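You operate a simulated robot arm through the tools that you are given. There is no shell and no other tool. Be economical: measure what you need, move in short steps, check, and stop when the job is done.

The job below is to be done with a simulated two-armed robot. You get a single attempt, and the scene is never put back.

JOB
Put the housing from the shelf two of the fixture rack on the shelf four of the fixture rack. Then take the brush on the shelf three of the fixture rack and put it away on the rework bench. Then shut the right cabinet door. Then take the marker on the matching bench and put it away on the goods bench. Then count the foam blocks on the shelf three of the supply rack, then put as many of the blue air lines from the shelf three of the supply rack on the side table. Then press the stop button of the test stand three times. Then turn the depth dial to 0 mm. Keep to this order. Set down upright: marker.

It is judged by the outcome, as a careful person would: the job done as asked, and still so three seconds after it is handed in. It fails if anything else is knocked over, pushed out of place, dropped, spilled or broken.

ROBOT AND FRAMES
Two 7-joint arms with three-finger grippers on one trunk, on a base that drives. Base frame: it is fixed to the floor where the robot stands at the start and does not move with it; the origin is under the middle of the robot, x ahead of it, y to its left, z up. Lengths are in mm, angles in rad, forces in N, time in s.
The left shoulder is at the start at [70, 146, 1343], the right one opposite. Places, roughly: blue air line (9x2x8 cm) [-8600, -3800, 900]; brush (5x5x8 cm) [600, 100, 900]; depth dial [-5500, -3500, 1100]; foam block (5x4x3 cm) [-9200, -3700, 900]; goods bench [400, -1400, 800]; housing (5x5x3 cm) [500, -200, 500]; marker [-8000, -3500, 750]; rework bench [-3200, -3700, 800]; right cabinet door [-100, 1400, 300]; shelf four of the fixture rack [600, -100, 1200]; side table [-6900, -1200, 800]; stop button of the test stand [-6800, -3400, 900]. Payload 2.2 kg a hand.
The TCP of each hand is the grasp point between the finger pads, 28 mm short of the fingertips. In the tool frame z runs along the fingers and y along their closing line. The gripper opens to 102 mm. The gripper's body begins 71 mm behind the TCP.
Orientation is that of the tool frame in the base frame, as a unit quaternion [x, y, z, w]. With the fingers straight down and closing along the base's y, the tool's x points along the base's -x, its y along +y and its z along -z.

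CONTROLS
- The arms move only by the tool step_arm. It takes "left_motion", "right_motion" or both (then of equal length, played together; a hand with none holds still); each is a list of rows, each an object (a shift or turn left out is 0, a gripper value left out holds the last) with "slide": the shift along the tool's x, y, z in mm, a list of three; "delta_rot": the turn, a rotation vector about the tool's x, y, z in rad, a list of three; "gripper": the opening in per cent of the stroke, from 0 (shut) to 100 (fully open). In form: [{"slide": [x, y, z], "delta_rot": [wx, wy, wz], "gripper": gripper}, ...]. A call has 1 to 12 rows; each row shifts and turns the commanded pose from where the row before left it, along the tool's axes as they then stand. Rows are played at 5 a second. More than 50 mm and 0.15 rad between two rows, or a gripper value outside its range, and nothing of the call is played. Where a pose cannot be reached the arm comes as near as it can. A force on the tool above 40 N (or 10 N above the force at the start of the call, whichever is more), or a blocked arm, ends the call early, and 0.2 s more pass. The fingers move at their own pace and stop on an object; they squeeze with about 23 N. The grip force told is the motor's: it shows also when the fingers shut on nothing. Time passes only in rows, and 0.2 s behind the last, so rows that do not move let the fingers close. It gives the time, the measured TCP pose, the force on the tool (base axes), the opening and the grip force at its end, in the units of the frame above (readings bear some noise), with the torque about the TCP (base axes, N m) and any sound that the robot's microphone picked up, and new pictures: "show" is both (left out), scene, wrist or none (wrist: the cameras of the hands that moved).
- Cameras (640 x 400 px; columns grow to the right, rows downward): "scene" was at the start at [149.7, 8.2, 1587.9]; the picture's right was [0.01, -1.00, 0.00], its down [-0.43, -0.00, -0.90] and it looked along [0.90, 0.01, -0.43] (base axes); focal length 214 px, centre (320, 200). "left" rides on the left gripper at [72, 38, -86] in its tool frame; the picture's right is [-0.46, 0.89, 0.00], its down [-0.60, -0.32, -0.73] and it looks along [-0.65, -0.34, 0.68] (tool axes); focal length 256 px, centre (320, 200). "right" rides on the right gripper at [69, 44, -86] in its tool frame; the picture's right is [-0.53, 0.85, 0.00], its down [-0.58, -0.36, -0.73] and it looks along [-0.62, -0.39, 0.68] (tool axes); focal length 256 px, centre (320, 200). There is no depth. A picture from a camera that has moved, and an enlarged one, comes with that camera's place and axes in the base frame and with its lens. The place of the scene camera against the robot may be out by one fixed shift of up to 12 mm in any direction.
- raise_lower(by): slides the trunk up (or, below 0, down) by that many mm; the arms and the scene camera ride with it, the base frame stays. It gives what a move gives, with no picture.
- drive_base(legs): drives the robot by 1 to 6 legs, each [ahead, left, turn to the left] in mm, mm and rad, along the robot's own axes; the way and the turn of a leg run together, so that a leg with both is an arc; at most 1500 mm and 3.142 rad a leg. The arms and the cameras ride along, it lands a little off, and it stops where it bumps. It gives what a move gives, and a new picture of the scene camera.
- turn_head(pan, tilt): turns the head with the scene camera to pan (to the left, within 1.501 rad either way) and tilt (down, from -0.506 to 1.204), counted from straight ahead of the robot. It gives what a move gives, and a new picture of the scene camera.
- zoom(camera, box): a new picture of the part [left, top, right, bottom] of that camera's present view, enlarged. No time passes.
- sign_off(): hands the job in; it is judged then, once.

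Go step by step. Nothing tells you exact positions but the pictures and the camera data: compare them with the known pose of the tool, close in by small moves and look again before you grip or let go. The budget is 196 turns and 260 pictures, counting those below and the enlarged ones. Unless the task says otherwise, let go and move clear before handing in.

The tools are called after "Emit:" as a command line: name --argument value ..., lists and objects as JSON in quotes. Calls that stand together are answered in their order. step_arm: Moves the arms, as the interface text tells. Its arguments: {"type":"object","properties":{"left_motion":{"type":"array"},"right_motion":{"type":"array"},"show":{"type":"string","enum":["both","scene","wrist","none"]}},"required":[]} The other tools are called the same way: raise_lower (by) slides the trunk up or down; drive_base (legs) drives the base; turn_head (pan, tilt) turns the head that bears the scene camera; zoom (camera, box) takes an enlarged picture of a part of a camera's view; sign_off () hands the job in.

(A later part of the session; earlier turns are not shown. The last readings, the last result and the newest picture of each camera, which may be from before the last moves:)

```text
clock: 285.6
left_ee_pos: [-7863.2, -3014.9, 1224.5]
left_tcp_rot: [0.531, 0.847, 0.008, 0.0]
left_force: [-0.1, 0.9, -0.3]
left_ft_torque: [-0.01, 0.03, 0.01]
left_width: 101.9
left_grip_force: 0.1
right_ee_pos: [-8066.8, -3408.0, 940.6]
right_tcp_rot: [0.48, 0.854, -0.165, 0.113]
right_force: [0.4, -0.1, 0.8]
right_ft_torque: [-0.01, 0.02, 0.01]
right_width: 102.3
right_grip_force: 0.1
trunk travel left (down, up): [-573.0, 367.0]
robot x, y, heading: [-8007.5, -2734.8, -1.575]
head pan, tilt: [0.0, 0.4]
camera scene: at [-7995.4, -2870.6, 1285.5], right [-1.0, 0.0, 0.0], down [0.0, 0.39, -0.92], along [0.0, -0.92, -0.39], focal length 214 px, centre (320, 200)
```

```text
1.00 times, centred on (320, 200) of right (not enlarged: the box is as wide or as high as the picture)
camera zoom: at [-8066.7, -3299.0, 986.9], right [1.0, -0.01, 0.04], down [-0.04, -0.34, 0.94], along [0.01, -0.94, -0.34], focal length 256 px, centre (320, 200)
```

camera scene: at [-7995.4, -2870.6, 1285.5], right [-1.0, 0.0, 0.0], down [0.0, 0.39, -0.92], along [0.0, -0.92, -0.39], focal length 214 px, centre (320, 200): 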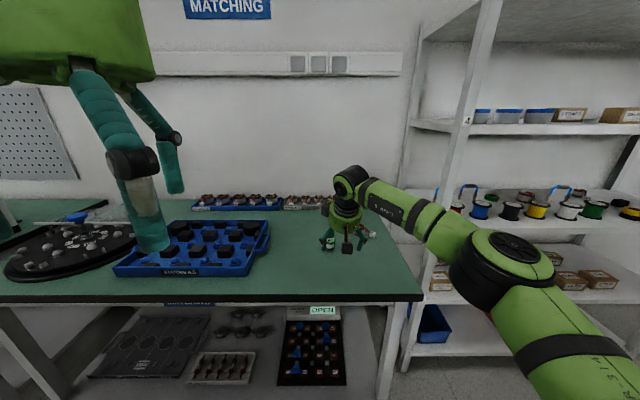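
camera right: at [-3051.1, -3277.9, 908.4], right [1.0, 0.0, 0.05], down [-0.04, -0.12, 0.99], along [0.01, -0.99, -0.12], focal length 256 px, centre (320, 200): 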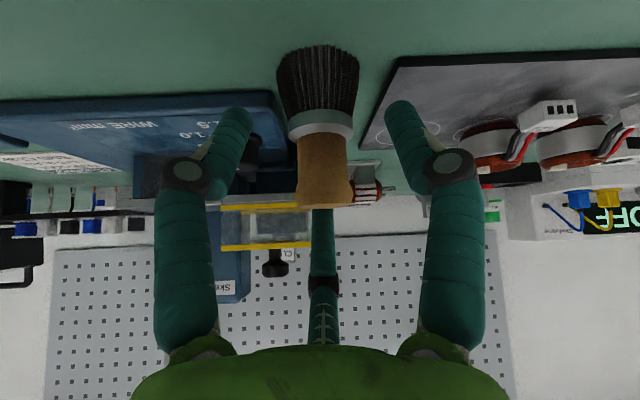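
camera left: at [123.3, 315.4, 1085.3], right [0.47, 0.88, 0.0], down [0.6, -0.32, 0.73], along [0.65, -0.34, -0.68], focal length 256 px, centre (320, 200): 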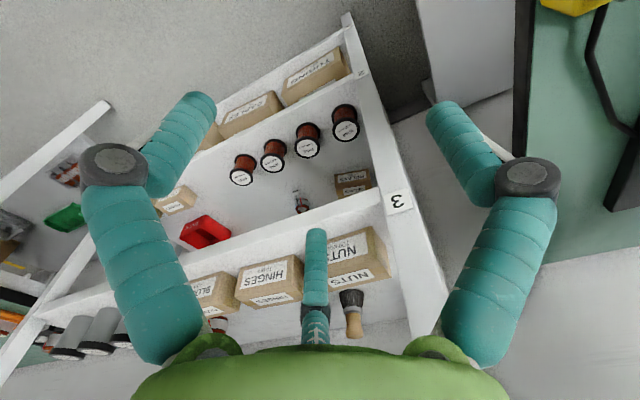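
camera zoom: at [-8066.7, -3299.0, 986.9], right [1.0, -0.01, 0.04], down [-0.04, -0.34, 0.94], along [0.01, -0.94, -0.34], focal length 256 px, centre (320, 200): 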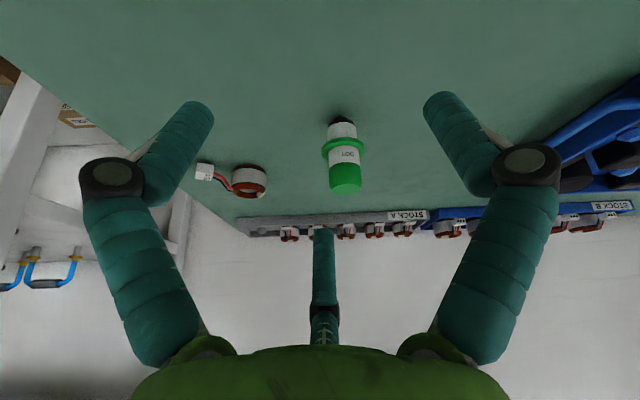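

Marker at about [-8040,-3509], top z≈904, flange z≈863. I raise a little, move over it, then check.

Emit:
raise_lower --by 20

Emit:
drive_base --legs '[[101, 26, 0]]'

Emit:
zoom --camera "right" --box '[0, 0, 640, 400]'

```text
clock: 286.2
left_ee_pos: [-7862.7, -3013.7, 1244.7]
left_tcp_rot: [0.532, 0.847, 0.009, 0.002]
left_force: [-0.1, -0.4, -0.1]
left_ft_torque: [0.03, 0.01, 0.0]
left_width: 102.2
left_grip_force: 0.2
right_ee_pos: [-8066.6, -3410.5, 959.4]
right_tcp_rot: [0.48, 0.854, -0.165, 0.113]
right_force: [-0.2, -0.2, 0.1]
right_ft_torque: [0.03, -0.03, -0.01]
right_width: 101.8
right_grip_force: 0.0
trunk travel left (down, up): [-593.0, 347.0]
robot x, y, heading: [-7998.9, -2734.6, -1.575]
head pan, tilt: [0.0, 0.4]
```

```text
clock: 287.4
left_ee_pos: [-7837.6, -3114.5, 1245.7]
left_tcp_rot: [0.532, 0.847, 0.009, 0.001]
left_force: [0.1, 0.9, 1.2]
left_ft_torque: [0.02, -0.03, -0.02]
left_width: 102.0
left_grip_force: 0.0
right_ee_pos: [-8042.1, -3508.4, 960.0]
right_tcp_rot: [0.48, 0.854, -0.165, 0.113]
right_force: [0.4, 0.4, 0.8]
right_ft_torque: [0.03, -0.03, 0.03]
right_width: 102.1
right_grip_force: 0.1
trunk travel left (down, up): [-593.0, 347.0]
robot x, y, heading: [-7976.8, -2838.1, -1.577]
head pan, tilt: [0.0, 0.4]
camera scene: at [-7970.7, -2971.0, 1305.6], right [-1.0, 0.01, 0.0], down [0.0, 0.39, -0.92], along [0.0, -0.92, -0.39], focal length 214 px, centre (320, 200)
```

scene: 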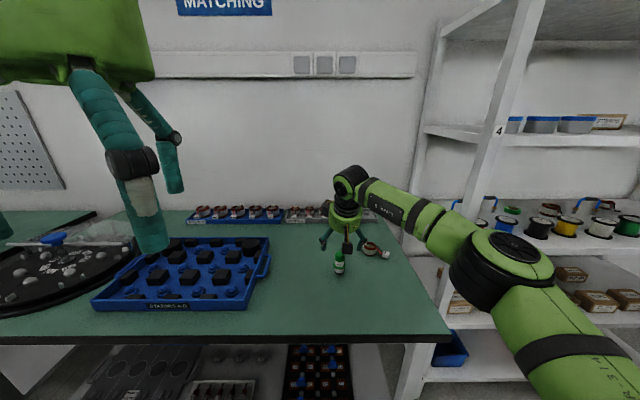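

```text
1.00 times, centred on (320, 200) of right (not enlarged: the box is as wide or as high as the picture)
camera zoom: at [-8041.9, -3399.4, 1007.3], right [1.0, -0.01, 0.04], down [-0.04, -0.34, 0.94], along [0.01, -0.94, -0.34], focal length 256 px, centre (320, 200)
```

zoom: 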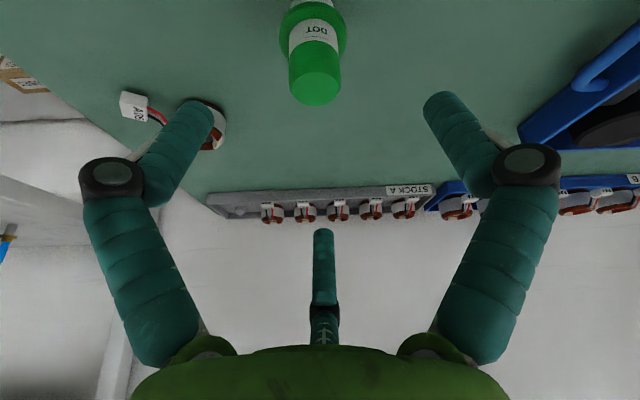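

Emit:
raise_lower --by -62

Emit:
zoom --camera "right" --box '[0, 0, 640, 400]'

```text
clock: 288.4
left_ee_pos: [-7837.8, -3114.9, 1182.5]
left_tcp_rot: [0.533, 0.846, 0.008, 0.002]
left_force: [0.0, 0.4, 0.8]
left_ft_torque: [-0.02, -0.02, 0.02]
left_width: 102.2
left_grip_force: 0.0
right_ee_pos: [-8041.8, -3509.1, 898.5]
right_tcp_rot: [0.479, 0.855, -0.165, 0.113]
right_force: [0.1, 0.1, -0.3]
right_ft_torque: [-0.03, 0.0, -0.01]
right_width: 102.1
right_grip_force: 0.1
trunk travel left (down, up): [-531.0, 409.0]
robot x, y, heading: [-7978.1, -2835.6, -1.574]
head pan, tilt: [0.0, 0.4]
```

```text
1.00 times, centred on (320, 200) of right (not enlarged: the box is as wide or as high as the picture)
camera zoom: at [-8041.9, -3399.9, 945.1], right [1.0, -0.01, 0.04], down [-0.04, -0.34, 0.94], along [0.01, -0.94, -0.34], focal length 256 px, centre (320, 200)
```

zoom: 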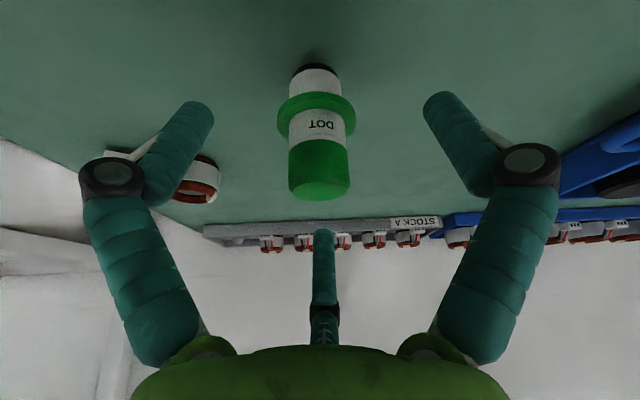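

Well centred, fingertips above the flange. Close.

Emit:
step_arm --right_motion '[{"gripper": 0}, {}, {}, {}]' --show "wrist"

Emit:
raise_lower --by 60

Emit:
zoom --camera "right" --box '[0, 0, 640, 400]'

```text
clock: 289.4
left_ee_pos: [-7837.6, -3113.5, 1184.4]
left_tcp_rot: [0.531, 0.847, 0.009, 0.001]
left_force: [0.0, 0.3, 0.5]
left_ft_torque: [-0.01, -0.01, 0.02]
left_width: 101.9
left_grip_force: 0.0
right_ee_pos: [-8039.8, -3509.0, 898.9]
right_tcp_rot: [0.48, 0.854, -0.167, 0.114]
right_force: [0.5, -2.2, 9.8]
right_ft_torque: [-0.21, -0.04, 0.01]
right_width: 32.9
right_grip_force: 23.3
trunk travel left (down, up): [-531.0, 409.0]
robot x, y, heading: [-7977.2, -2837.4, -1.578]
head pan, tilt: [0.0, 0.4]
camera right: at [-8041.6, -3399.5, 946.3], right [1.0, -0.01, 0.04], down [-0.04, -0.34, 0.94], along [0.01, -0.94, -0.34], focal length 256 px, centre (320, 200)
```

right: 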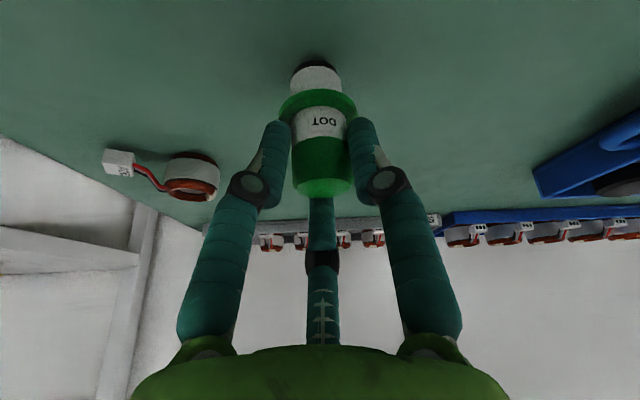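

```text
clock: 290.4
left_ee_pos: [-7837.8, -3115.0, 1242.0]
left_tcp_rot: [0.531, 0.847, 0.01, 0.0]
left_force: [-0.5, 0.0, 0.2]
left_ft_torque: [-0.04, 0.0, -0.01]
left_width: 102.1
left_grip_force: 0.0
right_ee_pos: [-8041.2, -3509.9, 957.6]
right_tcp_rot: [0.48, 0.854, -0.166, 0.113]
right_force: [0.2, -0.2, -0.2]
right_ft_torque: [-0.03, 0.04, -0.02]
right_width: 33.1
right_grip_force: 22.8
trunk travel left (down, up): [-591.0, 349.0]
robot x, y, heading: [-7981.9, -2837.1, -1.578]
head pan, tilt: [0.0, 0.4]
```

```text
1.00 times, centred on (320, 200) of right (not enlarged: the box is as wide or as high as the picture)
camera zoom: at [-8041.8, -3400.3, 1004.6], right [1.0, -0.01, 0.04], down [-0.04, -0.34, 0.94], along [0.01, -0.94, -0.34], focal length 256 px, centre (320, 200)
```

zoom: 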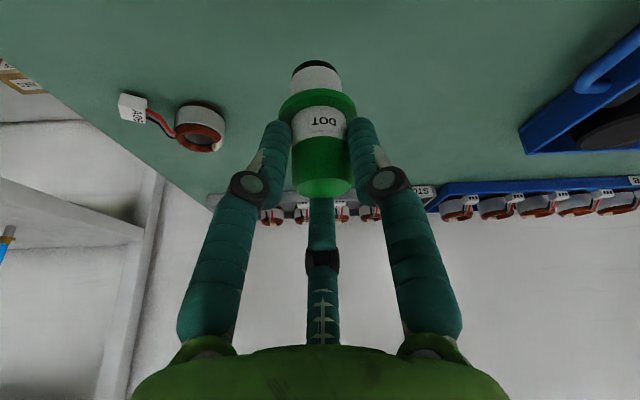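

The marker is held firmly. I back off, fold the arm slightly and drive to the goods bench.

Emit:
drive_base --legs '[[-380, 0, 0.007]]'

Emit:
step_arm --right_motion '[{"slide": [31, 19.7, -15.6]}, {"slide": [31, 19.7, -15.6]}, {"slide": [31, 19.7, -15.6]}, {"slide": [31, 19.7, -15.6]}, {"slide": [31, 19.7, -15.6]}]' --show "none"

Emit:
drive_base --legs '[[0, 1480, 0], [0, 1480, 0], [0, 1480, 0]]'

Emit:
drive_base --legs '[[0, 1480, 0], [0, 1450, 0]]'

```text
clock: 292.8
left_ee_pos: [-7836.3, -2733.5, 1242.7]
left_tcp_rot: [0.534, 0.846, 0.009, 0.001]
left_force: [0.8, 0.4, -0.6]
left_ft_torque: [-0.02, -0.02, -0.02]
left_width: 101.8
left_grip_force: 0.1
right_ee_pos: [-8041.5, -3125.8, 958.3]
right_tcp_rot: [0.483, 0.852, -0.165, 0.113]
right_force: [-0.4, 0.2, -0.4]
right_ft_torque: [-0.03, -0.04, -0.01]
right_width: 32.7
right_grip_force: 23.3
trunk travel left (down, up): [-591.0, 349.0]
robot x, y, heading: [-7974.1, -2449.5, -1.579]
head pan, tilt: [0.0, 0.4]
camera scene: at [-7968.3, -2588.5, 1303.4], right [-1.0, 0.01, 0.0], down [0.0, 0.39, -0.92], along [-0.01, -0.92, -0.39], focal length 214 px, centre (320, 200)
```

scene: 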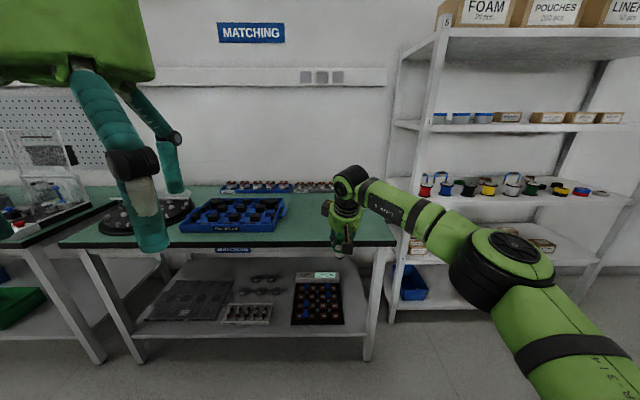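

```text
clock: 294.0
left_ee_pos: [-7837.0, -2730.6, 1244.1]
left_tcp_rot: [0.535, 0.845, 0.009, 0.001]
left_force: [0.0, 1.3, 1.2]
left_ft_torque: [-0.03, -0.01, -0.01]
left_width: 102.0
left_grip_force: 0.1
right_ee_pos: [-8038.8, -2927.0, 957.8]
right_tcp_rot: [0.482, 0.852, -0.167, 0.113]
right_force: [0.3, -0.1, -0.6]
right_ft_torque: [0.0, -0.01, -0.01]
right_width: 32.9
right_grip_force: 23.1
trunk travel left (down, up): [-591.0, 349.0]
robot x, y, heading: [-7975.6, -2448.7, -1.584]
head pan, tilt: [0.0, 0.4]
```

```text
clock: 315.2
left_ee_pos: [-3406.6, -2739.4, 1242.6]
left_tcp_rot: [0.532, 0.847, 0.009, 0.001]
left_force: [-0.2, 0.1, 0.5]
left_ft_torque: [0.0, -0.01, -0.02]
left_width: 102.2
left_grip_force: 0.1
right_ee_pos: [-3607.2, -2936.1, 957.5]
right_tcp_rot: [0.48, 0.854, -0.165, 0.114]
right_force: [-0.6, 0.3, -0.5]
right_ft_torque: [-0.03, 0.02, 0.0]
right_width: 32.0
right_grip_force: 23.4
trunk travel left (down, up): [-591.0, 349.0]
robot x, y, heading: [-3546.7, -2460.6, -1.577]
head pan, tilt: [0.0, 0.4]
camera scene: at [-3538.9, -2596.3, 1303.4], right [-1.0, 0.01, 0.0], down [0.0, 0.39, -0.92], along [0.0, -0.92, -0.39], focal length 214 px, centre (320, 200)
```

scene: 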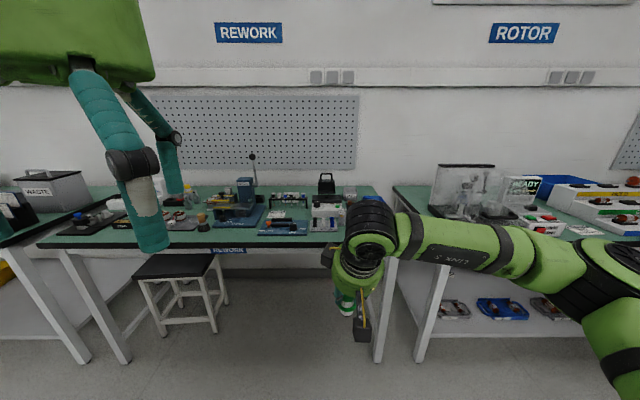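

```text
clock: 329.5
left_ee_pos: [-441.9, -2743.4, 1243.7]
left_tcp_rot: [0.529, 0.848, 0.009, 0.0]
left_force: [-0.3, 0.2, 0.0]
left_ft_torque: [0.01, 0.0, 0.02]
left_width: 102.1
left_grip_force: 0.0
right_ee_pos: [-639.9, -2941.5, 955.9]
right_tcp_rot: [0.478, 0.855, -0.165, 0.114]
right_force: [-1.2, -0.2, -0.6]
right_ft_torque: [0.0, -0.04, -0.01]
right_width: 31.4
right_grip_force: 22.7
trunk travel left (down, up): [-591.0, 349.0]
robot x, y, heading: [-582.5, -2464.2, -1.576]
head pan, tilt: [0.0, 0.4]
camera scene: at [-574.2, -2601.2, 1303.4], right [-1.0, 0.0, 0.0], down [0.0, 0.39, -0.92], along [0.0, -0.92, -0.39], focal length 214 px, centre (320, 200)
```

scene: 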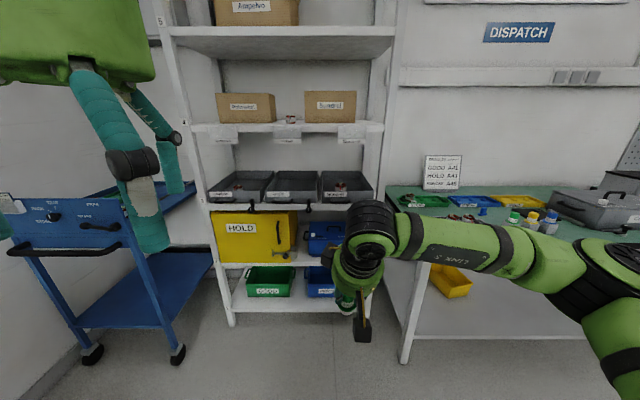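

Emit:
drive_base --legs '[[-300, 100, 0], [-750, 0, 0], [0, 0, 1.576]]'

Emit:
zoom --camera "right" --box '[0, 0, 640, 400]'

```text
clock: 339.2
left_ee_pos: [-211.4, -1259.0, 1242.5]
left_tcp_rot: [-0.236, 0.972, 0.006, -0.006]
left_force: [0.5, 0.4, -0.1]
left_ft_torque: [-0.04, -0.02, -0.01]
left_width: 102.0
left_grip_force: 0.0
right_ee_pos: [-7.8, -1454.5, 957.0]
right_tcp_rot: [-0.278, 0.94, -0.035, 0.197]
right_force: [-0.2, -1.0, -0.7]
right_ft_torque: [-0.01, -0.01, 0.03]
right_width: 30.9
right_grip_force: 23.3
trunk travel left (down, up): [-591.0, 349.0]
robot x, y, heading: [-485.8, -1405.5, 0.019]
head pan, tilt: [0.0, 0.4]
camera scene: at [-334.3, -1396.0, 1303.4], right [0.02, -1.0, 0.0], down [-0.39, -0.01, -0.92], along [0.92, 0.02, -0.39], focal length 214 px, centre (320, 200)
```

scene: 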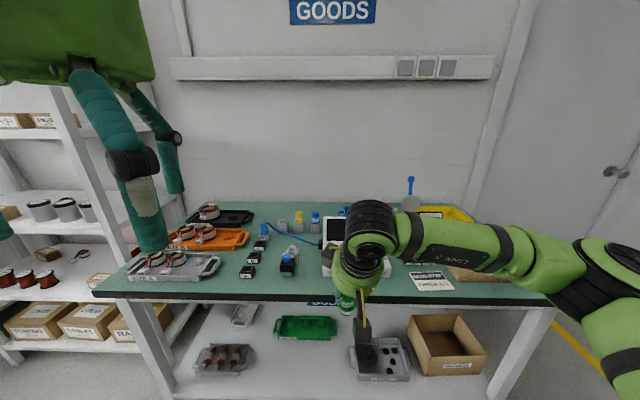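

```text
1.00 times, centred on (320, 200) of right (not enlarged: the box is as wide or as high as the picture)
camera zoom: at [-115.9, -1458.1, 1003.9], right [-0.02, 1.0, 0.04], down [0.34, -0.03, 0.94], along [0.94, 0.03, -0.34], focal length 256 px, centre (320, 200)
```

zoom: 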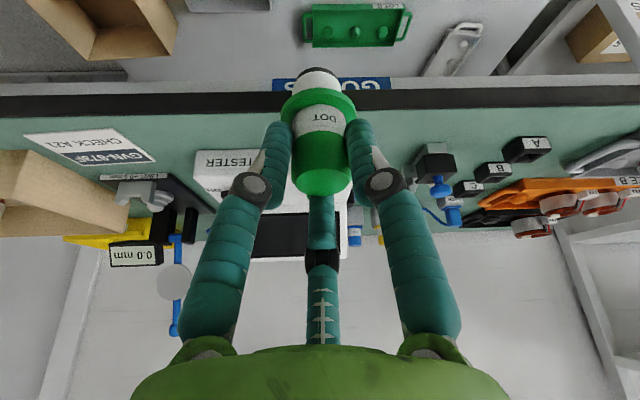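

Emit:
zoom --camera "scene" --box '[180, 190, 500, 310]'

```text
2.00 times, centred on (340, 250) of scene
camera zoom: at [-334.3, -1396.0, 1303.4], right [0.02, -1.0, 0.0], down [-0.39, -0.01, -0.92], along [0.92, 0.02, -0.39], focal length 429 px, centre (280, 100)
```

zoom: 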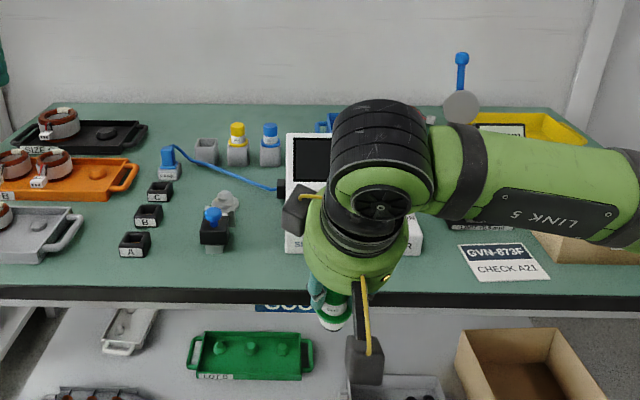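

The clear spot on the goods bench is at the front between the blue-topped item and the tester: about [150,-1350]. I shift, then extend the arm there.

Emit:
raise_lower --by 25

Emit:
drive_base --legs '[[-45, 108, -0.019]]'

Emit:
step_arm --right_motion '[{"slide": [-31, -19.7, 15.6]}, {"slide": [-31, -19.7, 15.6]}, {"slide": [-31, -19.7, 15.6]}, {"slide": [-31, -19.7, 15.6]}, {"slide": [-31, -19.7, 15.6]}]' --show "both"

```text
clock: 339.9
left_ee_pos: [-211.6, -1259.3, 1269.1]
left_tcp_rot: [-0.238, 0.971, 0.006, -0.007]
left_force: [0.7, -0.3, 0.6]
left_ft_torque: [0.03, -0.02, 0.01]
left_width: 101.8
left_grip_force: 0.1
right_ee_pos: [-7.5, -1454.7, 981.3]
right_tcp_rot: [-0.278, 0.939, -0.034, 0.197]
right_force: [0.8, 0.1, 0.3]
right_ft_torque: [0.04, -0.01, -0.01]
right_width: 31.1
right_grip_force: 23.2
trunk travel left (down, up): [-616.0, 324.0]
robot x, y, heading: [-485.6, -1405.2, 0.025]
head pan, tilt: [0.0, 0.4]
```

```text
clock: 341.1
left_ee_pos: [-252.8, -1160.0, 1268.7]
left_tcp_rot: [-0.227, 0.974, 0.008, -0.007]
left_force: [0.3, 0.6, -0.1]
left_ft_torque: [-0.01, -0.01, 0.02]
left_width: 101.9
left_grip_force: 0.1
right_ee_pos: [-53.8, -1357.7, 981.8]
right_tcp_rot: [-0.269, 0.942, -0.035, 0.196]
right_force: [0.2, -0.2, 0.0]
right_ft_torque: [0.01, 0.0, -0.03]
right_width: 30.8
right_grip_force: 22.6
trunk travel left (down, up): [-616.0, 324.0]
robot x, y, heading: [-527.9, -1300.7, 0.004]
head pan, tilt: [0.0, 0.4]
camera scene: at [-378.8, -1294.1, 1328.4], right [0.0, -1.0, 0.0], down [-0.39, 0.0, -0.92], along [0.92, 0.0, -0.39], focal length 214 px, centre (320, 200)
```

scene: 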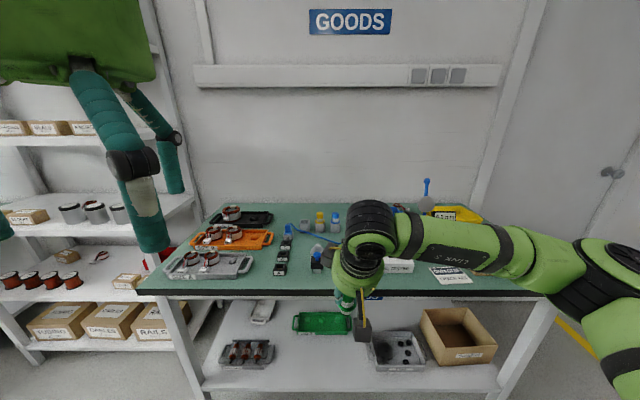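

```text
clock: 342.3
left_ee_pos: [-252.1, -1157.0, 1267.3]
left_tcp_rot: [-0.227, 0.974, 0.006, -0.006]
left_force: [0.0, 0.2, -0.2]
left_ft_torque: [-0.05, 0.02, 0.04]
left_width: 102.1
left_grip_force: 0.0
right_ee_pos: [149.2, -1355.0, 982.6]
right_tcp_rot: [-0.271, 0.942, -0.036, 0.196]
right_force: [-0.1, -0.7, -0.7]
right_ft_torque: [-0.03, 0.04, 0.02]
right_width: 31.0
right_grip_force: 23.0
trunk travel left (down, up): [-616.0, 324.0]
robot x, y, heading: [-529.2, -1299.9, 0.003]
head pan, tilt: [0.0, 0.4]
camera scene: at [-378.3, -1291.1, 1328.3], right [0.0, -1.0, 0.0], down [-0.39, 0.0, -0.92], along [0.92, 0.0, -0.39], focal length 214 px, centre (320, 200)
camera right: at [39.9, -1357.3, 1029.7], right [0.0, 1.0, 0.04], down [0.34, -0.04, 0.94], along [0.94, 0.02, -0.34], focal length 256 px, centre (320, 200)
```

scene: 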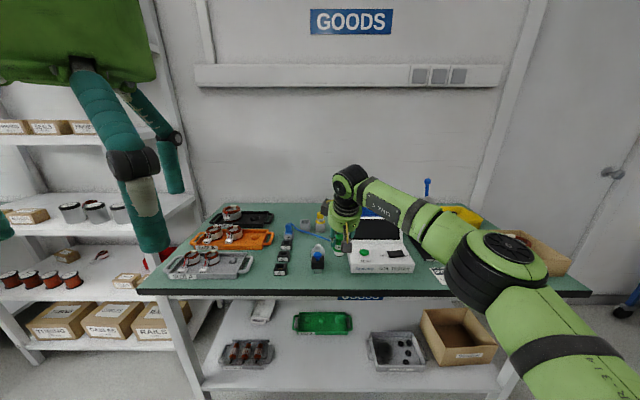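
right: 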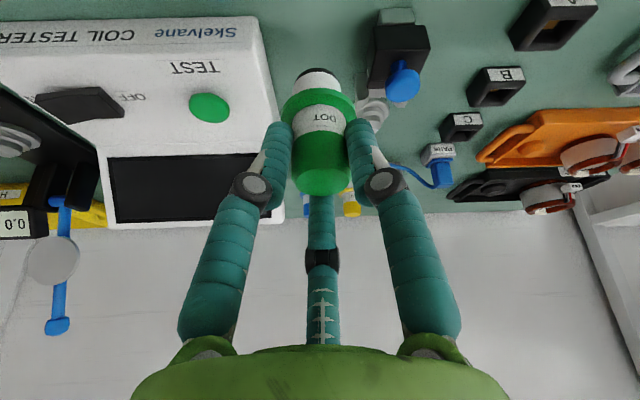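

Emit:
step_arm --right_motion '[{"slide": [4.5, 13.5, -4.7]}]' --show "none"

Emit:
raise_lower --by -65

Emit:
zoom --camera "right" --box '[0, 0, 640, 400]'

Emit:
zoom --camera "scene" --box '[240, 190, 440, 310]'

```text
clock: 342.7
left_ee_pos: [-253.5, -1159.0, 1268.3]
left_tcp_rot: [-0.227, 0.974, 0.007, -0.006]
left_force: [-0.2, 0.0, -0.4]
left_ft_torque: [0.02, 0.0, 0.04]
left_width: 102.0
left_grip_force: 0.1
right_ee_pos: [134.0, -1348.8, 984.5]
right_tcp_rot: [-0.269, 0.942, -0.036, 0.197]
right_force: [0.5, -0.2, -0.1]
right_ft_torque: [-0.03, 0.03, -0.04]
right_width: 30.9
right_grip_force: 23.0
trunk travel left (down, up): [-616.0, 324.0]
robot x, y, heading: [-532.3, -1300.3, 0.008]
head pan, tilt: [0.0, 0.4]
```

```text
clock: 343.8
left_ee_pos: [-252.9, -1158.6, 1204.2]
left_tcp_rot: [-0.228, 0.974, 0.008, -0.005]
left_force: [0.2, -0.2, -1.1]
left_ft_torque: [-0.02, -0.01, 0.03]
left_width: 102.0
left_grip_force: 0.0
right_ee_pos: [134.4, -1349.3, 918.6]
right_tcp_rot: [-0.269, 0.942, -0.036, 0.197]
right_force: [0.4, -0.3, -0.8]
right_ft_torque: [-0.01, 0.0, -0.02]
right_width: 30.9
right_grip_force: 23.1
trunk travel left (down, up): [-551.0, 389.0]
robot x, y, heading: [-532.4, -1302.9, 0.006]
head pan, tilt: [0.0, 0.4]
```

```text
1.00 times, centred on (320, 200) of right (not enlarged: the box is as wide or as high as the picture)
camera zoom: at [26.1, -1350.3, 965.4], right [0.0, 1.0, 0.04], down [0.34, -0.04, 0.94], along [0.94, 0.01, -0.34], focal length 256 px, centre (320, 200)
```

zoom: 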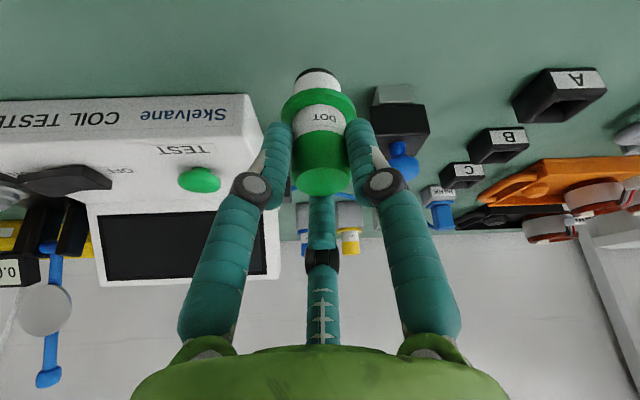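

```text
3.20 times, centred on (340, 250) of scene
camera zoom: at [-379.6, -1292.9, 1263.5], right [0.0, -1.0, 0.0], down [-0.39, 0.0, -0.92], along [0.92, 0.0, -0.39], focal length 686 px, centre (256, 40)
```

zoom: 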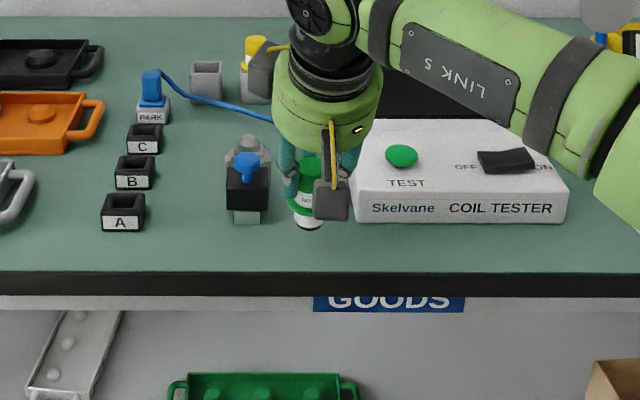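

Emit:
raise_lower --by -14

Emit:
raise_lower --by -4

Emit:
raise_lower --by -4

```text
clock: 344.4
left_ee_pos: [-252.7, -1158.4, 1189.4]
left_tcp_rot: [-0.227, 0.974, 0.008, -0.006]
left_force: [-0.6, 0.2, 0.2]
left_ft_torque: [-0.01, -0.04, 0.01]
left_width: 102.1
left_grip_force: 0.0
right_ee_pos: [134.3, -1349.7, 903.7]
right_tcp_rot: [-0.268, 0.942, -0.036, 0.197]
right_force: [-1.0, -1.0, -1.1]
right_ft_torque: [-0.01, -0.02, -0.02]
right_width: 31.1
right_grip_force: 23.2
trunk travel left (down, up): [-537.0, 403.0]
robot x, y, heading: [-532.7, -1300.0, 0.005]
head pan, tilt: [0.0, 0.4]
```

```text
clock: 344.9
left_ee_pos: [-253.8, -1158.5, 1184.0]
left_tcp_rot: [-0.228, 0.974, 0.007, -0.006]
left_force: [0.4, -0.5, -0.6]
left_ft_torque: [0.01, -0.02, -0.01]
left_width: 102.0
left_grip_force: 0.0
right_ee_pos: [135.2, -1349.2, 902.1]
right_tcp_rot: [-0.268, 0.942, -0.037, 0.198]
right_force: [0.2, -0.3, 5.8]
right_ft_torque: [-0.02, -0.07, -0.02]
right_width: 31.0
right_grip_force: 22.9
trunk travel left (down, up): [-533.0, 407.0]
robot x, y, heading: [-530.2, -1301.7, 0.005]
head pan, tilt: [0.0, 0.4]
```

```text
clock: 345.5
left_ee_pos: [-257.2, -1158.9, 1182.3]
left_tcp_rot: [-0.228, 0.974, 0.007, -0.004]
left_force: [-0.2, -0.2, -0.5]
left_ft_torque: [0.04, 0.0, 0.0]
left_width: 102.0
left_grip_force: 0.0
right_ee_pos: [132.8, -1348.9, 901.2]
right_tcp_rot: [-0.268, 0.941, -0.037, 0.201]
right_force: [0.0, -0.8, 19.5]
right_ft_torque: [-0.07, -0.28, -0.01]
right_width: 30.9
right_grip_force: 22.9
trunk travel left (down, up): [-529.0, 411.0]
robot x, y, heading: [-531.9, -1301.9, 0.008]
head pan, tilt: [0.0, 0.4]
```

Contact reached. Ease off and release gently.

Emit:
raise_lower --by 4

Emit:
step_arm --right_motion '[{"gripper": 36}, {"gripper": 42}, {"gripper": 50}, {"gripper": 58}, {}]' --show "wrist"

```text
clock: 346.0
left_ee_pos: [-254.3, -1158.9, 1184.8]
left_tcp_rot: [-0.227, 0.974, 0.007, -0.006]
left_force: [0.0, 0.5, -0.8]
left_ft_torque: [0.03, 0.03, -0.01]
left_width: 101.9
left_grip_force: 0.0
right_ee_pos: [133.3, -1349.0, 900.4]
right_tcp_rot: [-0.269, 0.942, -0.036, 0.197]
right_force: [-0.4, -1.0, 9.7]
right_ft_torque: [-0.02, -0.16, 0.02]
right_width: 30.8
right_grip_force: 23.2
trunk travel left (down, up): [-533.0, 407.0]
robot x, y, heading: [-526.7, -1303.4, 0.005]
head pan, tilt: [0.0, 0.4]
```

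```text
clock: 347.2
left_ee_pos: [-252.2, -1157.4, 1184.6]
left_tcp_rot: [-0.228, 0.974, 0.007, -0.007]
left_force: [0.4, 0.2, 0.6]
left_ft_torque: [-0.02, 0.0, 0.02]
left_width: 101.9
left_grip_force: 0.1
right_ee_pos: [134.3, -1349.0, 899.1]
right_tcp_rot: [-0.269, 0.942, -0.036, 0.198]
right_force: [0.9, -0.3, -0.1]
right_ft_torque: [-0.01, -0.01, 0.0]
right_width: 59.3
right_grip_force: 0.0
trunk travel left (down, up): [-533.0, 407.0]
robot x, y, heading: [-527.4, -1300.0, 0.002]
head pan, tilt: [0.0, 0.4]
camera right: at [26.3, -1350.2, 947.3], right [0.0, 1.0, 0.04], down [0.34, -0.04, 0.94], along [0.94, 0.01, -0.34], focal length 256 px, centre (320, 200)
```

right: 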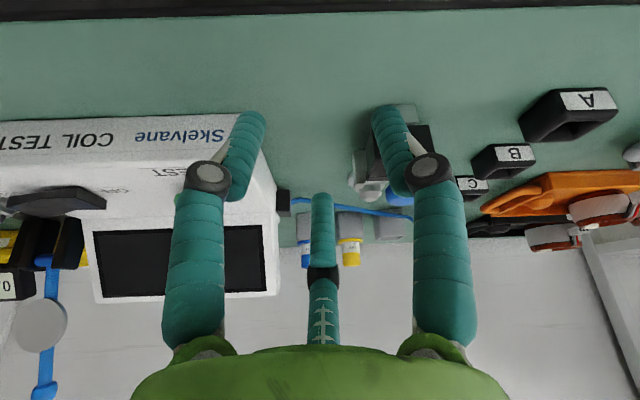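

The marker is no longer between the fingers; I must see where it went.

Emit:
zoom --camera "scene" --box '[200, 180, 460, 400]'

Emit:
turn_head --pan 0 --tilt 0.9

```text
1.82 times, centred on (330, 290) of scene
camera zoom: at [-379.4, -1292.8, 1245.4], right [0.0, -1.0, 0.0], down [-0.39, 0.0, -0.92], along [0.92, 0.0, -0.39], focal length 390 px, centre (302, 36)
```

zoom: 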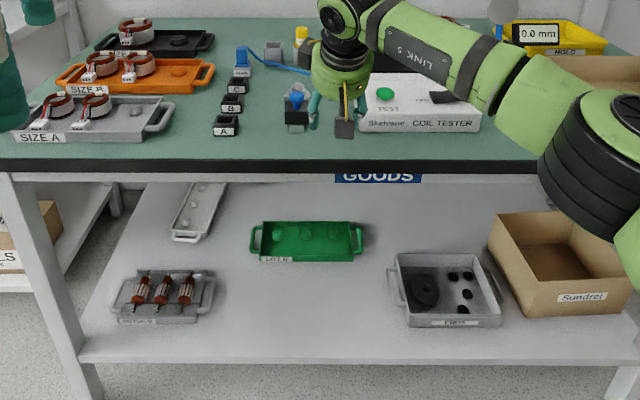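

```text
clock: 348.1
left_ee_pos: [-253.2, -1158.4, 1185.5]
left_tcp_rot: [-0.228, 0.974, 0.008, -0.006]
left_force: [0.2, 0.4, -0.4]
left_ft_torque: [0.02, -0.02, 0.01]
left_width: 102.1
left_grip_force: 0.1
right_ee_pos: [134.1, -1349.3, 899.1]
right_tcp_rot: [-0.269, 0.942, -0.036, 0.196]
right_force: [0.2, 0.0, -0.4]
right_ft_torque: [-0.01, -0.03, 0.01]
right_width: 59.2
right_grip_force: 0.0
trunk travel left (down, up): [-533.0, 407.0]
robot x, y, heading: [-524.3, -1302.8, 0.008]
head pan, tilt: [0.0, 0.901]
camera scene: at [-396.5, -1292.9, 1202.5], right [0.0, -1.0, 0.0], down [-0.78, 0.0, -0.62], along [0.62, 0.0, -0.78], focal length 214 px, centre (320, 200)
```

scene: 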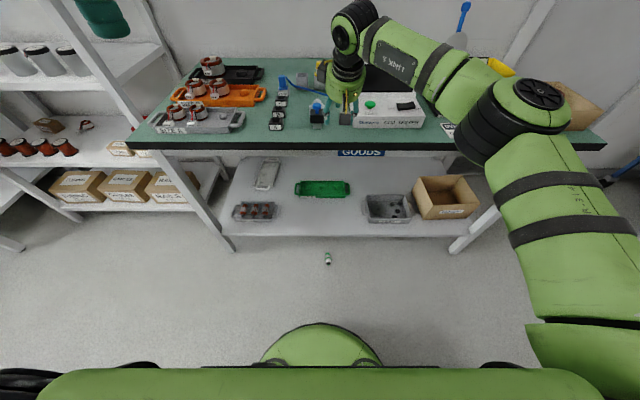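

The marker toppled and lies on the floor just under the bench edge. I'll recover it: raise the hand clear, and look closer.

Emit:
zoom --camera "scene" --box '[288, 230, 368, 290]'

Emit:
raise_lower --by 70

Emit:
drive_base --legs '[[-350, 0, 0]]'

Emit:
zoom --camera "scene" --box '[270, 110, 370, 190]'

```text
6.67 times, centred on (328, 260) of scene
camera zoom: at [-396.5, -1292.9, 1202.5], right [0.0, -1.0, 0.0], down [-0.78, 0.0, -0.62], along [0.62, 0.0, -0.78], focal length 1430 px, centre (267, -200)
```

zoom: 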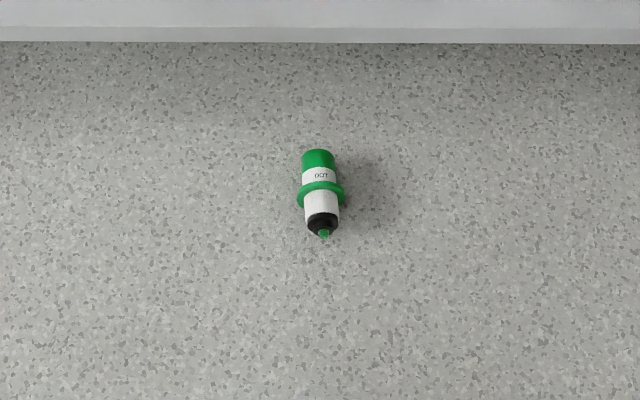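

```text
clock: 349.2
left_ee_pos: [-252.4, -1159.0, 1254.2]
left_tcp_rot: [-0.226, 0.974, 0.008, -0.007]
left_force: [-0.4, -0.3, 1.2]
left_ft_torque: [0.01, 0.0, 0.02]
left_width: 102.0
left_grip_force: 0.1
right_ee_pos: [135.1, -1348.6, 969.9]
right_tcp_rot: [-0.269, 0.942, -0.035, 0.197]
right_force: [0.6, -0.4, 0.1]
right_ft_torque: [-0.01, 0.01, -0.03]
right_width: 59.3
right_grip_force: 0.1
trunk travel left (down, up): [-603.0, 337.0]
robot x, y, heading: [-532.8, -1302.2, 0.003]
head pan, tilt: [0.0, 0.901]
```

```text
clock: 350.3
left_ee_pos: [-302.5, -1159.5, 1256.6]
left_tcp_rot: [-0.226, 0.974, 0.006, -0.002]
left_force: [-0.8, 0.3, 0.3]
left_ft_torque: [0.02, -0.09, 0.01]
left_width: 102.0
left_grip_force: 0.0
right_ee_pos: [86.2, -1349.1, 972.9]
right_tcp_rot: [-0.269, 0.942, -0.036, 0.199]
right_force: [-0.4, 0.6, 1.3]
right_ft_torque: [0.0, -0.04, 0.03]
right_width: 59.4
right_grip_force: 0.1
trunk travel left (down, up): [-603.0, 337.0]
robot x, y, heading: [-576.6, -1300.0, 0.008]
head pan, tilt: [0.0, 0.901]
stopped in leg 1: the robot was blocked; the commanded pose is now the measured one
camera scene: at [-445.7, -1293.2, 1273.0], right [0.0, -1.0, 0.0], down [-0.78, 0.0, -0.62], along [0.62, 0.0, -0.78], focal length 214 px, centre (320, 200)
```

scene: 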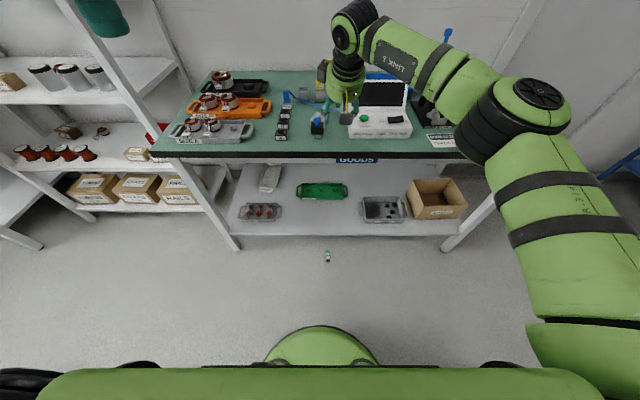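

```text
5.00 times, centred on (320, 150) of scene
camera zoom: at [-445.7, -1293.2, 1273.0], right [0.0, -1.0, 0.0], down [-0.78, 0.0, -0.62], along [0.62, 0.0, -0.78], focal length 1072 px, centre (320, 450)
```

zoom: 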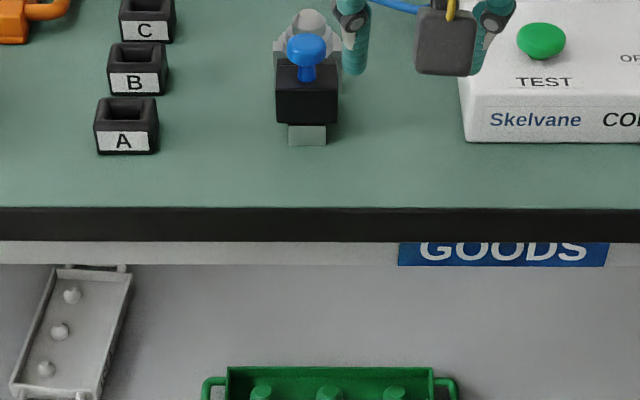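

I was blocked going backwards; let me look to the rear sides.

Emit:
turn_head --pan 1.5 --tilt 0.7

Emit:
turn_head --pan -1.5 --tilt 0.7

```text
clock: 351.9
left_ee_pos: [-297.2, -1159.4, 1255.1]
left_tcp_rot: [-0.228, 0.974, 0.006, -0.005]
left_force: [0.1, 0.0, 0.7]
left_ft_torque: [-0.02, -0.04, 0.04]
left_width: 101.8
left_grip_force: 0.1
right_ee_pos: [90.5, -1349.0, 970.4]
right_tcp_rot: [-0.268, 0.942, -0.037, 0.196]
right_force: [-0.6, -0.2, -1.1]
right_ft_torque: [0.01, 0.0, -0.01]
right_width: 59.2
right_grip_force: 0.1
trunk travel left (down, up): [-603.0, 337.0]
robot x, y, heading: [-575.9, -1299.2, 0.009]
head pan, tilt: [1.499, 0.7]
camera scene: at [-510.7, -1208.8, 1288.6], right [1.0, -0.07, 0.0], down [-0.04, -0.64, -0.76], along [0.05, 0.76, -0.64], focal length 214 px, centre (320, 200)
```

scene: 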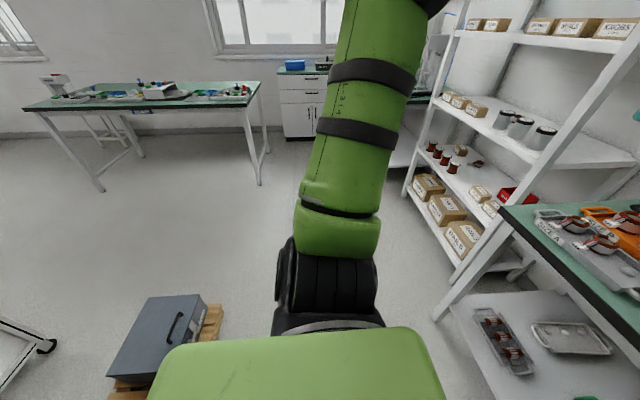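

```text
clock: 354.5
left_ee_pos: [-297.7, -1158.7, 1255.7]
left_tcp_rot: [-0.228, 0.974, 0.007, -0.005]
left_force: [0.0, -0.2, 0.0]
left_ft_torque: [0.01, 0.03, 0.0]
left_width: 101.7
left_grip_force: 0.0
right_ee_pos: [89.7, -1349.7, 969.5]
right_tcp_rot: [-0.269, 0.942, -0.037, 0.196]
right_force: [0.4, 0.3, -0.1]
right_ft_torque: [-0.02, -0.01, 0.0]
right_width: 59.4
right_grip_force: 0.0
trunk travel left (down, up): [-603.0, 337.0]
robot x, y, heading: [-573.4, -1299.8, 0.005]
head pan, tilt: [-1.499, 0.7]
camera scene: at [-509.9, -1378.2, 1288.6], right [-1.0, -0.08, 0.0], down [-0.05, 0.64, -0.76], along [0.06, -0.76, -0.64], focal length 214 px, centre (320, 200)
```

scene: 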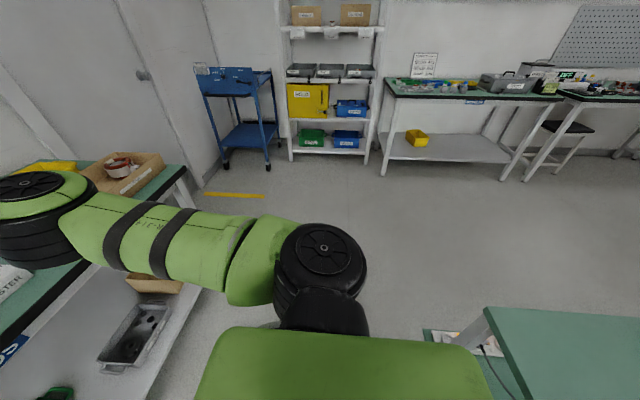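

The marker lies at x 71–148, y −1339, cap pointing away from me. I retract the hand clear of the bench edge and lower the trunk to the floor range.

Emit:
step_arm --right_motion '[{"slide": [29, 18.5, -14.6], "gripper": 100}, {"slide": [29, 18.5, -14.6]}, {"slide": [29, 18.5, -14.6]}, {"slide": [29, 18.5, -14.6]}, {"slide": [29, 18.5, -14.6]}, {"delta_rot": [0.0795, -0.1275, 0]}, {"delta_rot": [0.0795, -0.1275, 0]}]' --show "none"

Emit:
raise_lower --by -400

Emit:
raise_lower --by -190

Emit:
turn_head --pan 0 --tilt 0.7

```text
clock: 356.1
left_ee_pos: [-298.6, -1159.2, 1254.8]
left_tcp_rot: [-0.227, 0.974, 0.006, -0.005]
left_force: [-0.2, -0.8, -0.5]
left_ft_torque: [0.0, -0.02, -0.03]
left_width: 102.1
left_grip_force: 0.1
right_ee_pos: [-97.4, -1348.0, 969.0]
right_tcp_rot: [-0.254, 0.904, -0.077, 0.336]
right_force: [-0.6, -0.3, 0.2]
right_ft_torque: [0.04, 0.01, 0.0]
right_width: 102.1
right_grip_force: 0.1
trunk travel left (down, up): [-603.0, 337.0]
robot x, y, heading: [-570.3, -1298.7, 0.01]
head pan, tilt: [-1.499, 0.7]
```

```text
clock: 359.9
left_ee_pos: [-297.5, -1158.8, 854.7]
left_tcp_rot: [-0.227, 0.974, 0.007, -0.006]
left_force: [0.1, 0.3, -0.2]
left_ft_torque: [0.04, 0.0, -0.01]
left_width: 102.1
left_grip_force: 0.0
right_ee_pos: [-96.0, -1347.8, 569.3]
right_tcp_rot: [-0.254, 0.904, -0.077, 0.335]
right_force: [-0.9, -0.1, 0.1]
right_ft_torque: [0.01, 0.01, -0.02]
right_width: 101.9
right_grip_force: 0.1
trunk travel left (down, up): [-203.0, 737.0]
robot x, y, heading: [-570.5, -1301.9, 0.002]
head pan, tilt: [-1.499, 0.7]
```

```text
clock: 362.0
left_ee_pos: [-298.0, -1157.8, 665.0]
left_tcp_rot: [-0.227, 0.974, 0.007, -0.005]
left_force: [-0.3, 0.5, -0.8]
left_ft_torque: [-0.02, 0.02, -0.04]
left_width: 102.1
left_grip_force: 0.0
right_ee_pos: [-97.4, -1347.0, 379.4]
right_tcp_rot: [-0.255, 0.904, -0.077, 0.335]
right_force: [0.6, -0.1, 0.9]
right_ft_torque: [0.0, 0.02, -0.03]
right_width: 102.2
right_grip_force: 0.0
trunk travel left (down, up): [-13.0, 927.0]
robot x, y, heading: [-573.8, -1300.8, 0.008]
head pan, tilt: [-1.499, 0.7]
```

```text
clock: 363.6
left_ee_pos: [-297.5, -1158.0, 665.9]
left_tcp_rot: [-0.228, 0.974, 0.007, -0.005]
left_force: [-0.1, 0.0, 0.0]
left_ft_torque: [-0.01, -0.03, 0.02]
left_width: 101.9
left_grip_force: 0.0
right_ee_pos: [-97.3, -1346.8, 380.1]
right_tcp_rot: [-0.255, 0.904, -0.076, 0.335]
right_force: [-0.2, 0.0, -0.4]
right_ft_torque: [0.0, 0.02, -0.04]
right_width: 101.8
right_grip_force: 0.1
trunk travel left (down, up): [-13.0, 927.0]
robot x, y, heading: [-572.3, -1300.9, 0.006]
head pan, tilt: [0.0, 0.7]
camera scene: at [-431.4, -1293.2, 698.6], right [0.0, -1.0, 0.0], down [-0.64, 0.0, -0.76], along [0.76, 0.0, -0.64], focal length 214 px, centre (320, 200)
```

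scene: 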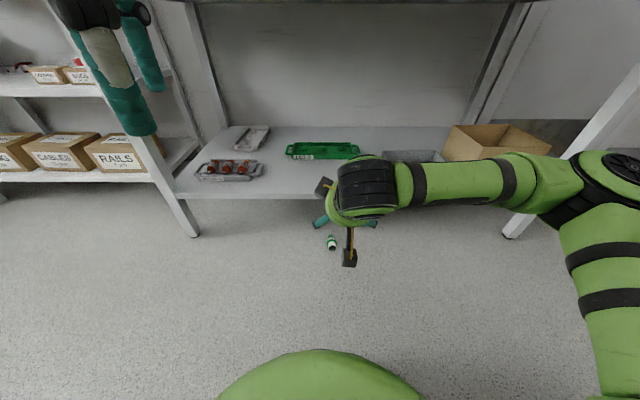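

Emit:
step_arm --right_motion '[{"slide": [22.7, 14.3, 31.9]}, {"slide": [22.7, 14.3, 31.9]}, {"slide": [22.7, 14.3, 31.9]}, {"slide": [22.7, 14.3, 31.9]}, {"slide": [22.7, 14.3, 31.9]}, {"slide": [22.7, 14.3, 31.9]}]' --show "both"

```text
clock: 365.0
left_ee_pos: [-298.1, -1158.6, 664.2]
left_tcp_rot: [-0.228, 0.974, 0.007, -0.005]
left_force: [-1.2, -0.2, -0.2]
left_ft_torque: [-0.02, 0.01, -0.04]
left_width: 102.1
left_grip_force: 0.1
right_ee_pos: [-98.6, -1337.9, 129.2]
right_tcp_rot: [-0.254, 0.904, -0.077, 0.336]
right_force: [-0.2, -0.1, 0.1]
right_ft_torque: [0.03, -0.02, -0.01]
right_width: 101.9
right_grip_force: 0.0
trunk travel left (down, up): [-13.0, 927.0]
robot x, y, heading: [-575.8, -1299.6, 0.002]
head pan, tilt: [0.0, 0.7]
camera scene: at [-431.5, -1293.1, 698.7], right [0.0, -1.0, 0.0], down [-0.64, 0.0, -0.77], along [0.77, 0.0, -0.64], focal length 214 px, centre (320, 200)
camera right: at [-216.0, -1338.7, 140.9], right [0.0, 1.0, 0.04], down [0.05, -0.04, 1.0], along [1.0, 0.0, -0.05], focal length 256 px, centre (320, 200)
```

scene: 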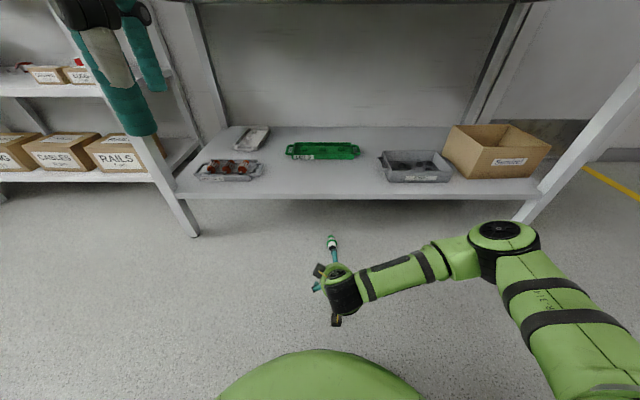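
right: 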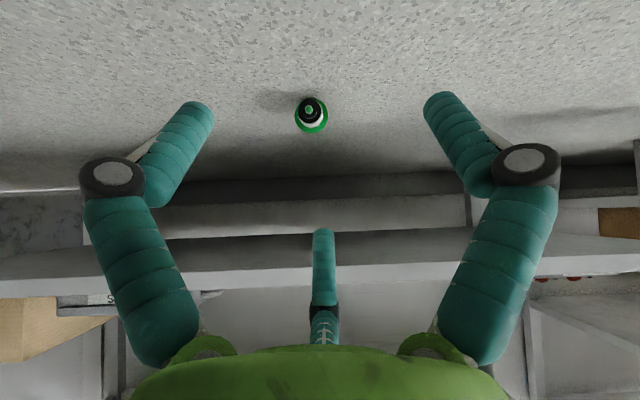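

The marker is seen end-on, nib toward me. I go down to z≈60, then forward over it.

Emit:
step_arm --right_motion '[{"slide": [21.4, 7.7, 26.4]}, {"slide": [21.4, 7.7, 26.4]}, {"slide": [-28.5, -18, 28.3]}, {"slide": [-28.5, -18, 28.3]}, {"slide": [-28.5, -18, 28.3]}, {}]' --show "both"

```text
clock: 366.4
left_ee_pos: [-298.5, -1158.9, 665.3]
left_tcp_rot: [-0.227, 0.974, 0.007, -0.005]
left_force: [-0.2, 0.4, -0.5]
left_ft_torque: [0.0, -0.02, -0.03]
left_width: 102.2
left_grip_force: 0.1
right_ee_pos: [33.5, -1344.6, 60.8]
right_tcp_rot: [-0.255, 0.904, -0.077, 0.335]
right_force: [0.1, 1.0, -0.2]
right_ft_torque: [0.01, 0.01, 0.01]
right_width: 102.1
right_grip_force: 0.1
trunk travel left (down, up): [-13.0, 927.0]
robot x, y, heading: [-573.6, -1302.7, 0.004]
head pan, tilt: [0.0, 0.7]
camera scene: at [-431.4, -1293.1, 698.6], right [0.0, -1.0, 0.0], down [-0.64, 0.0, -0.76], along [0.76, 0.0, -0.64], focal length 214 px, centre (320, 200)
camera right: at [-84.5, -1345.1, 72.7], right [0.0, 1.0, 0.04], down [0.05, -0.04, 1.0], along [1.0, 0.0, -0.05], focal length 256 px, centre (320, 200)
```

scene: 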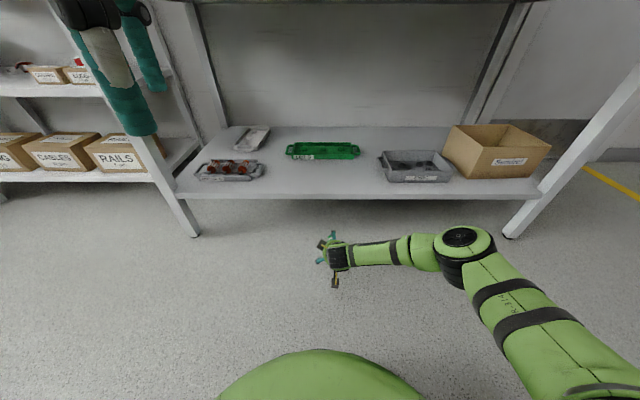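
right: 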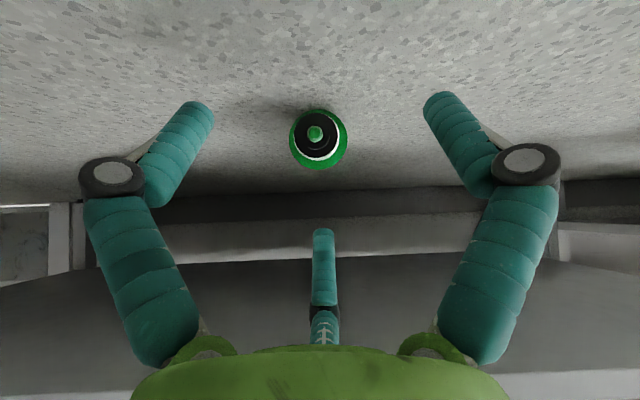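

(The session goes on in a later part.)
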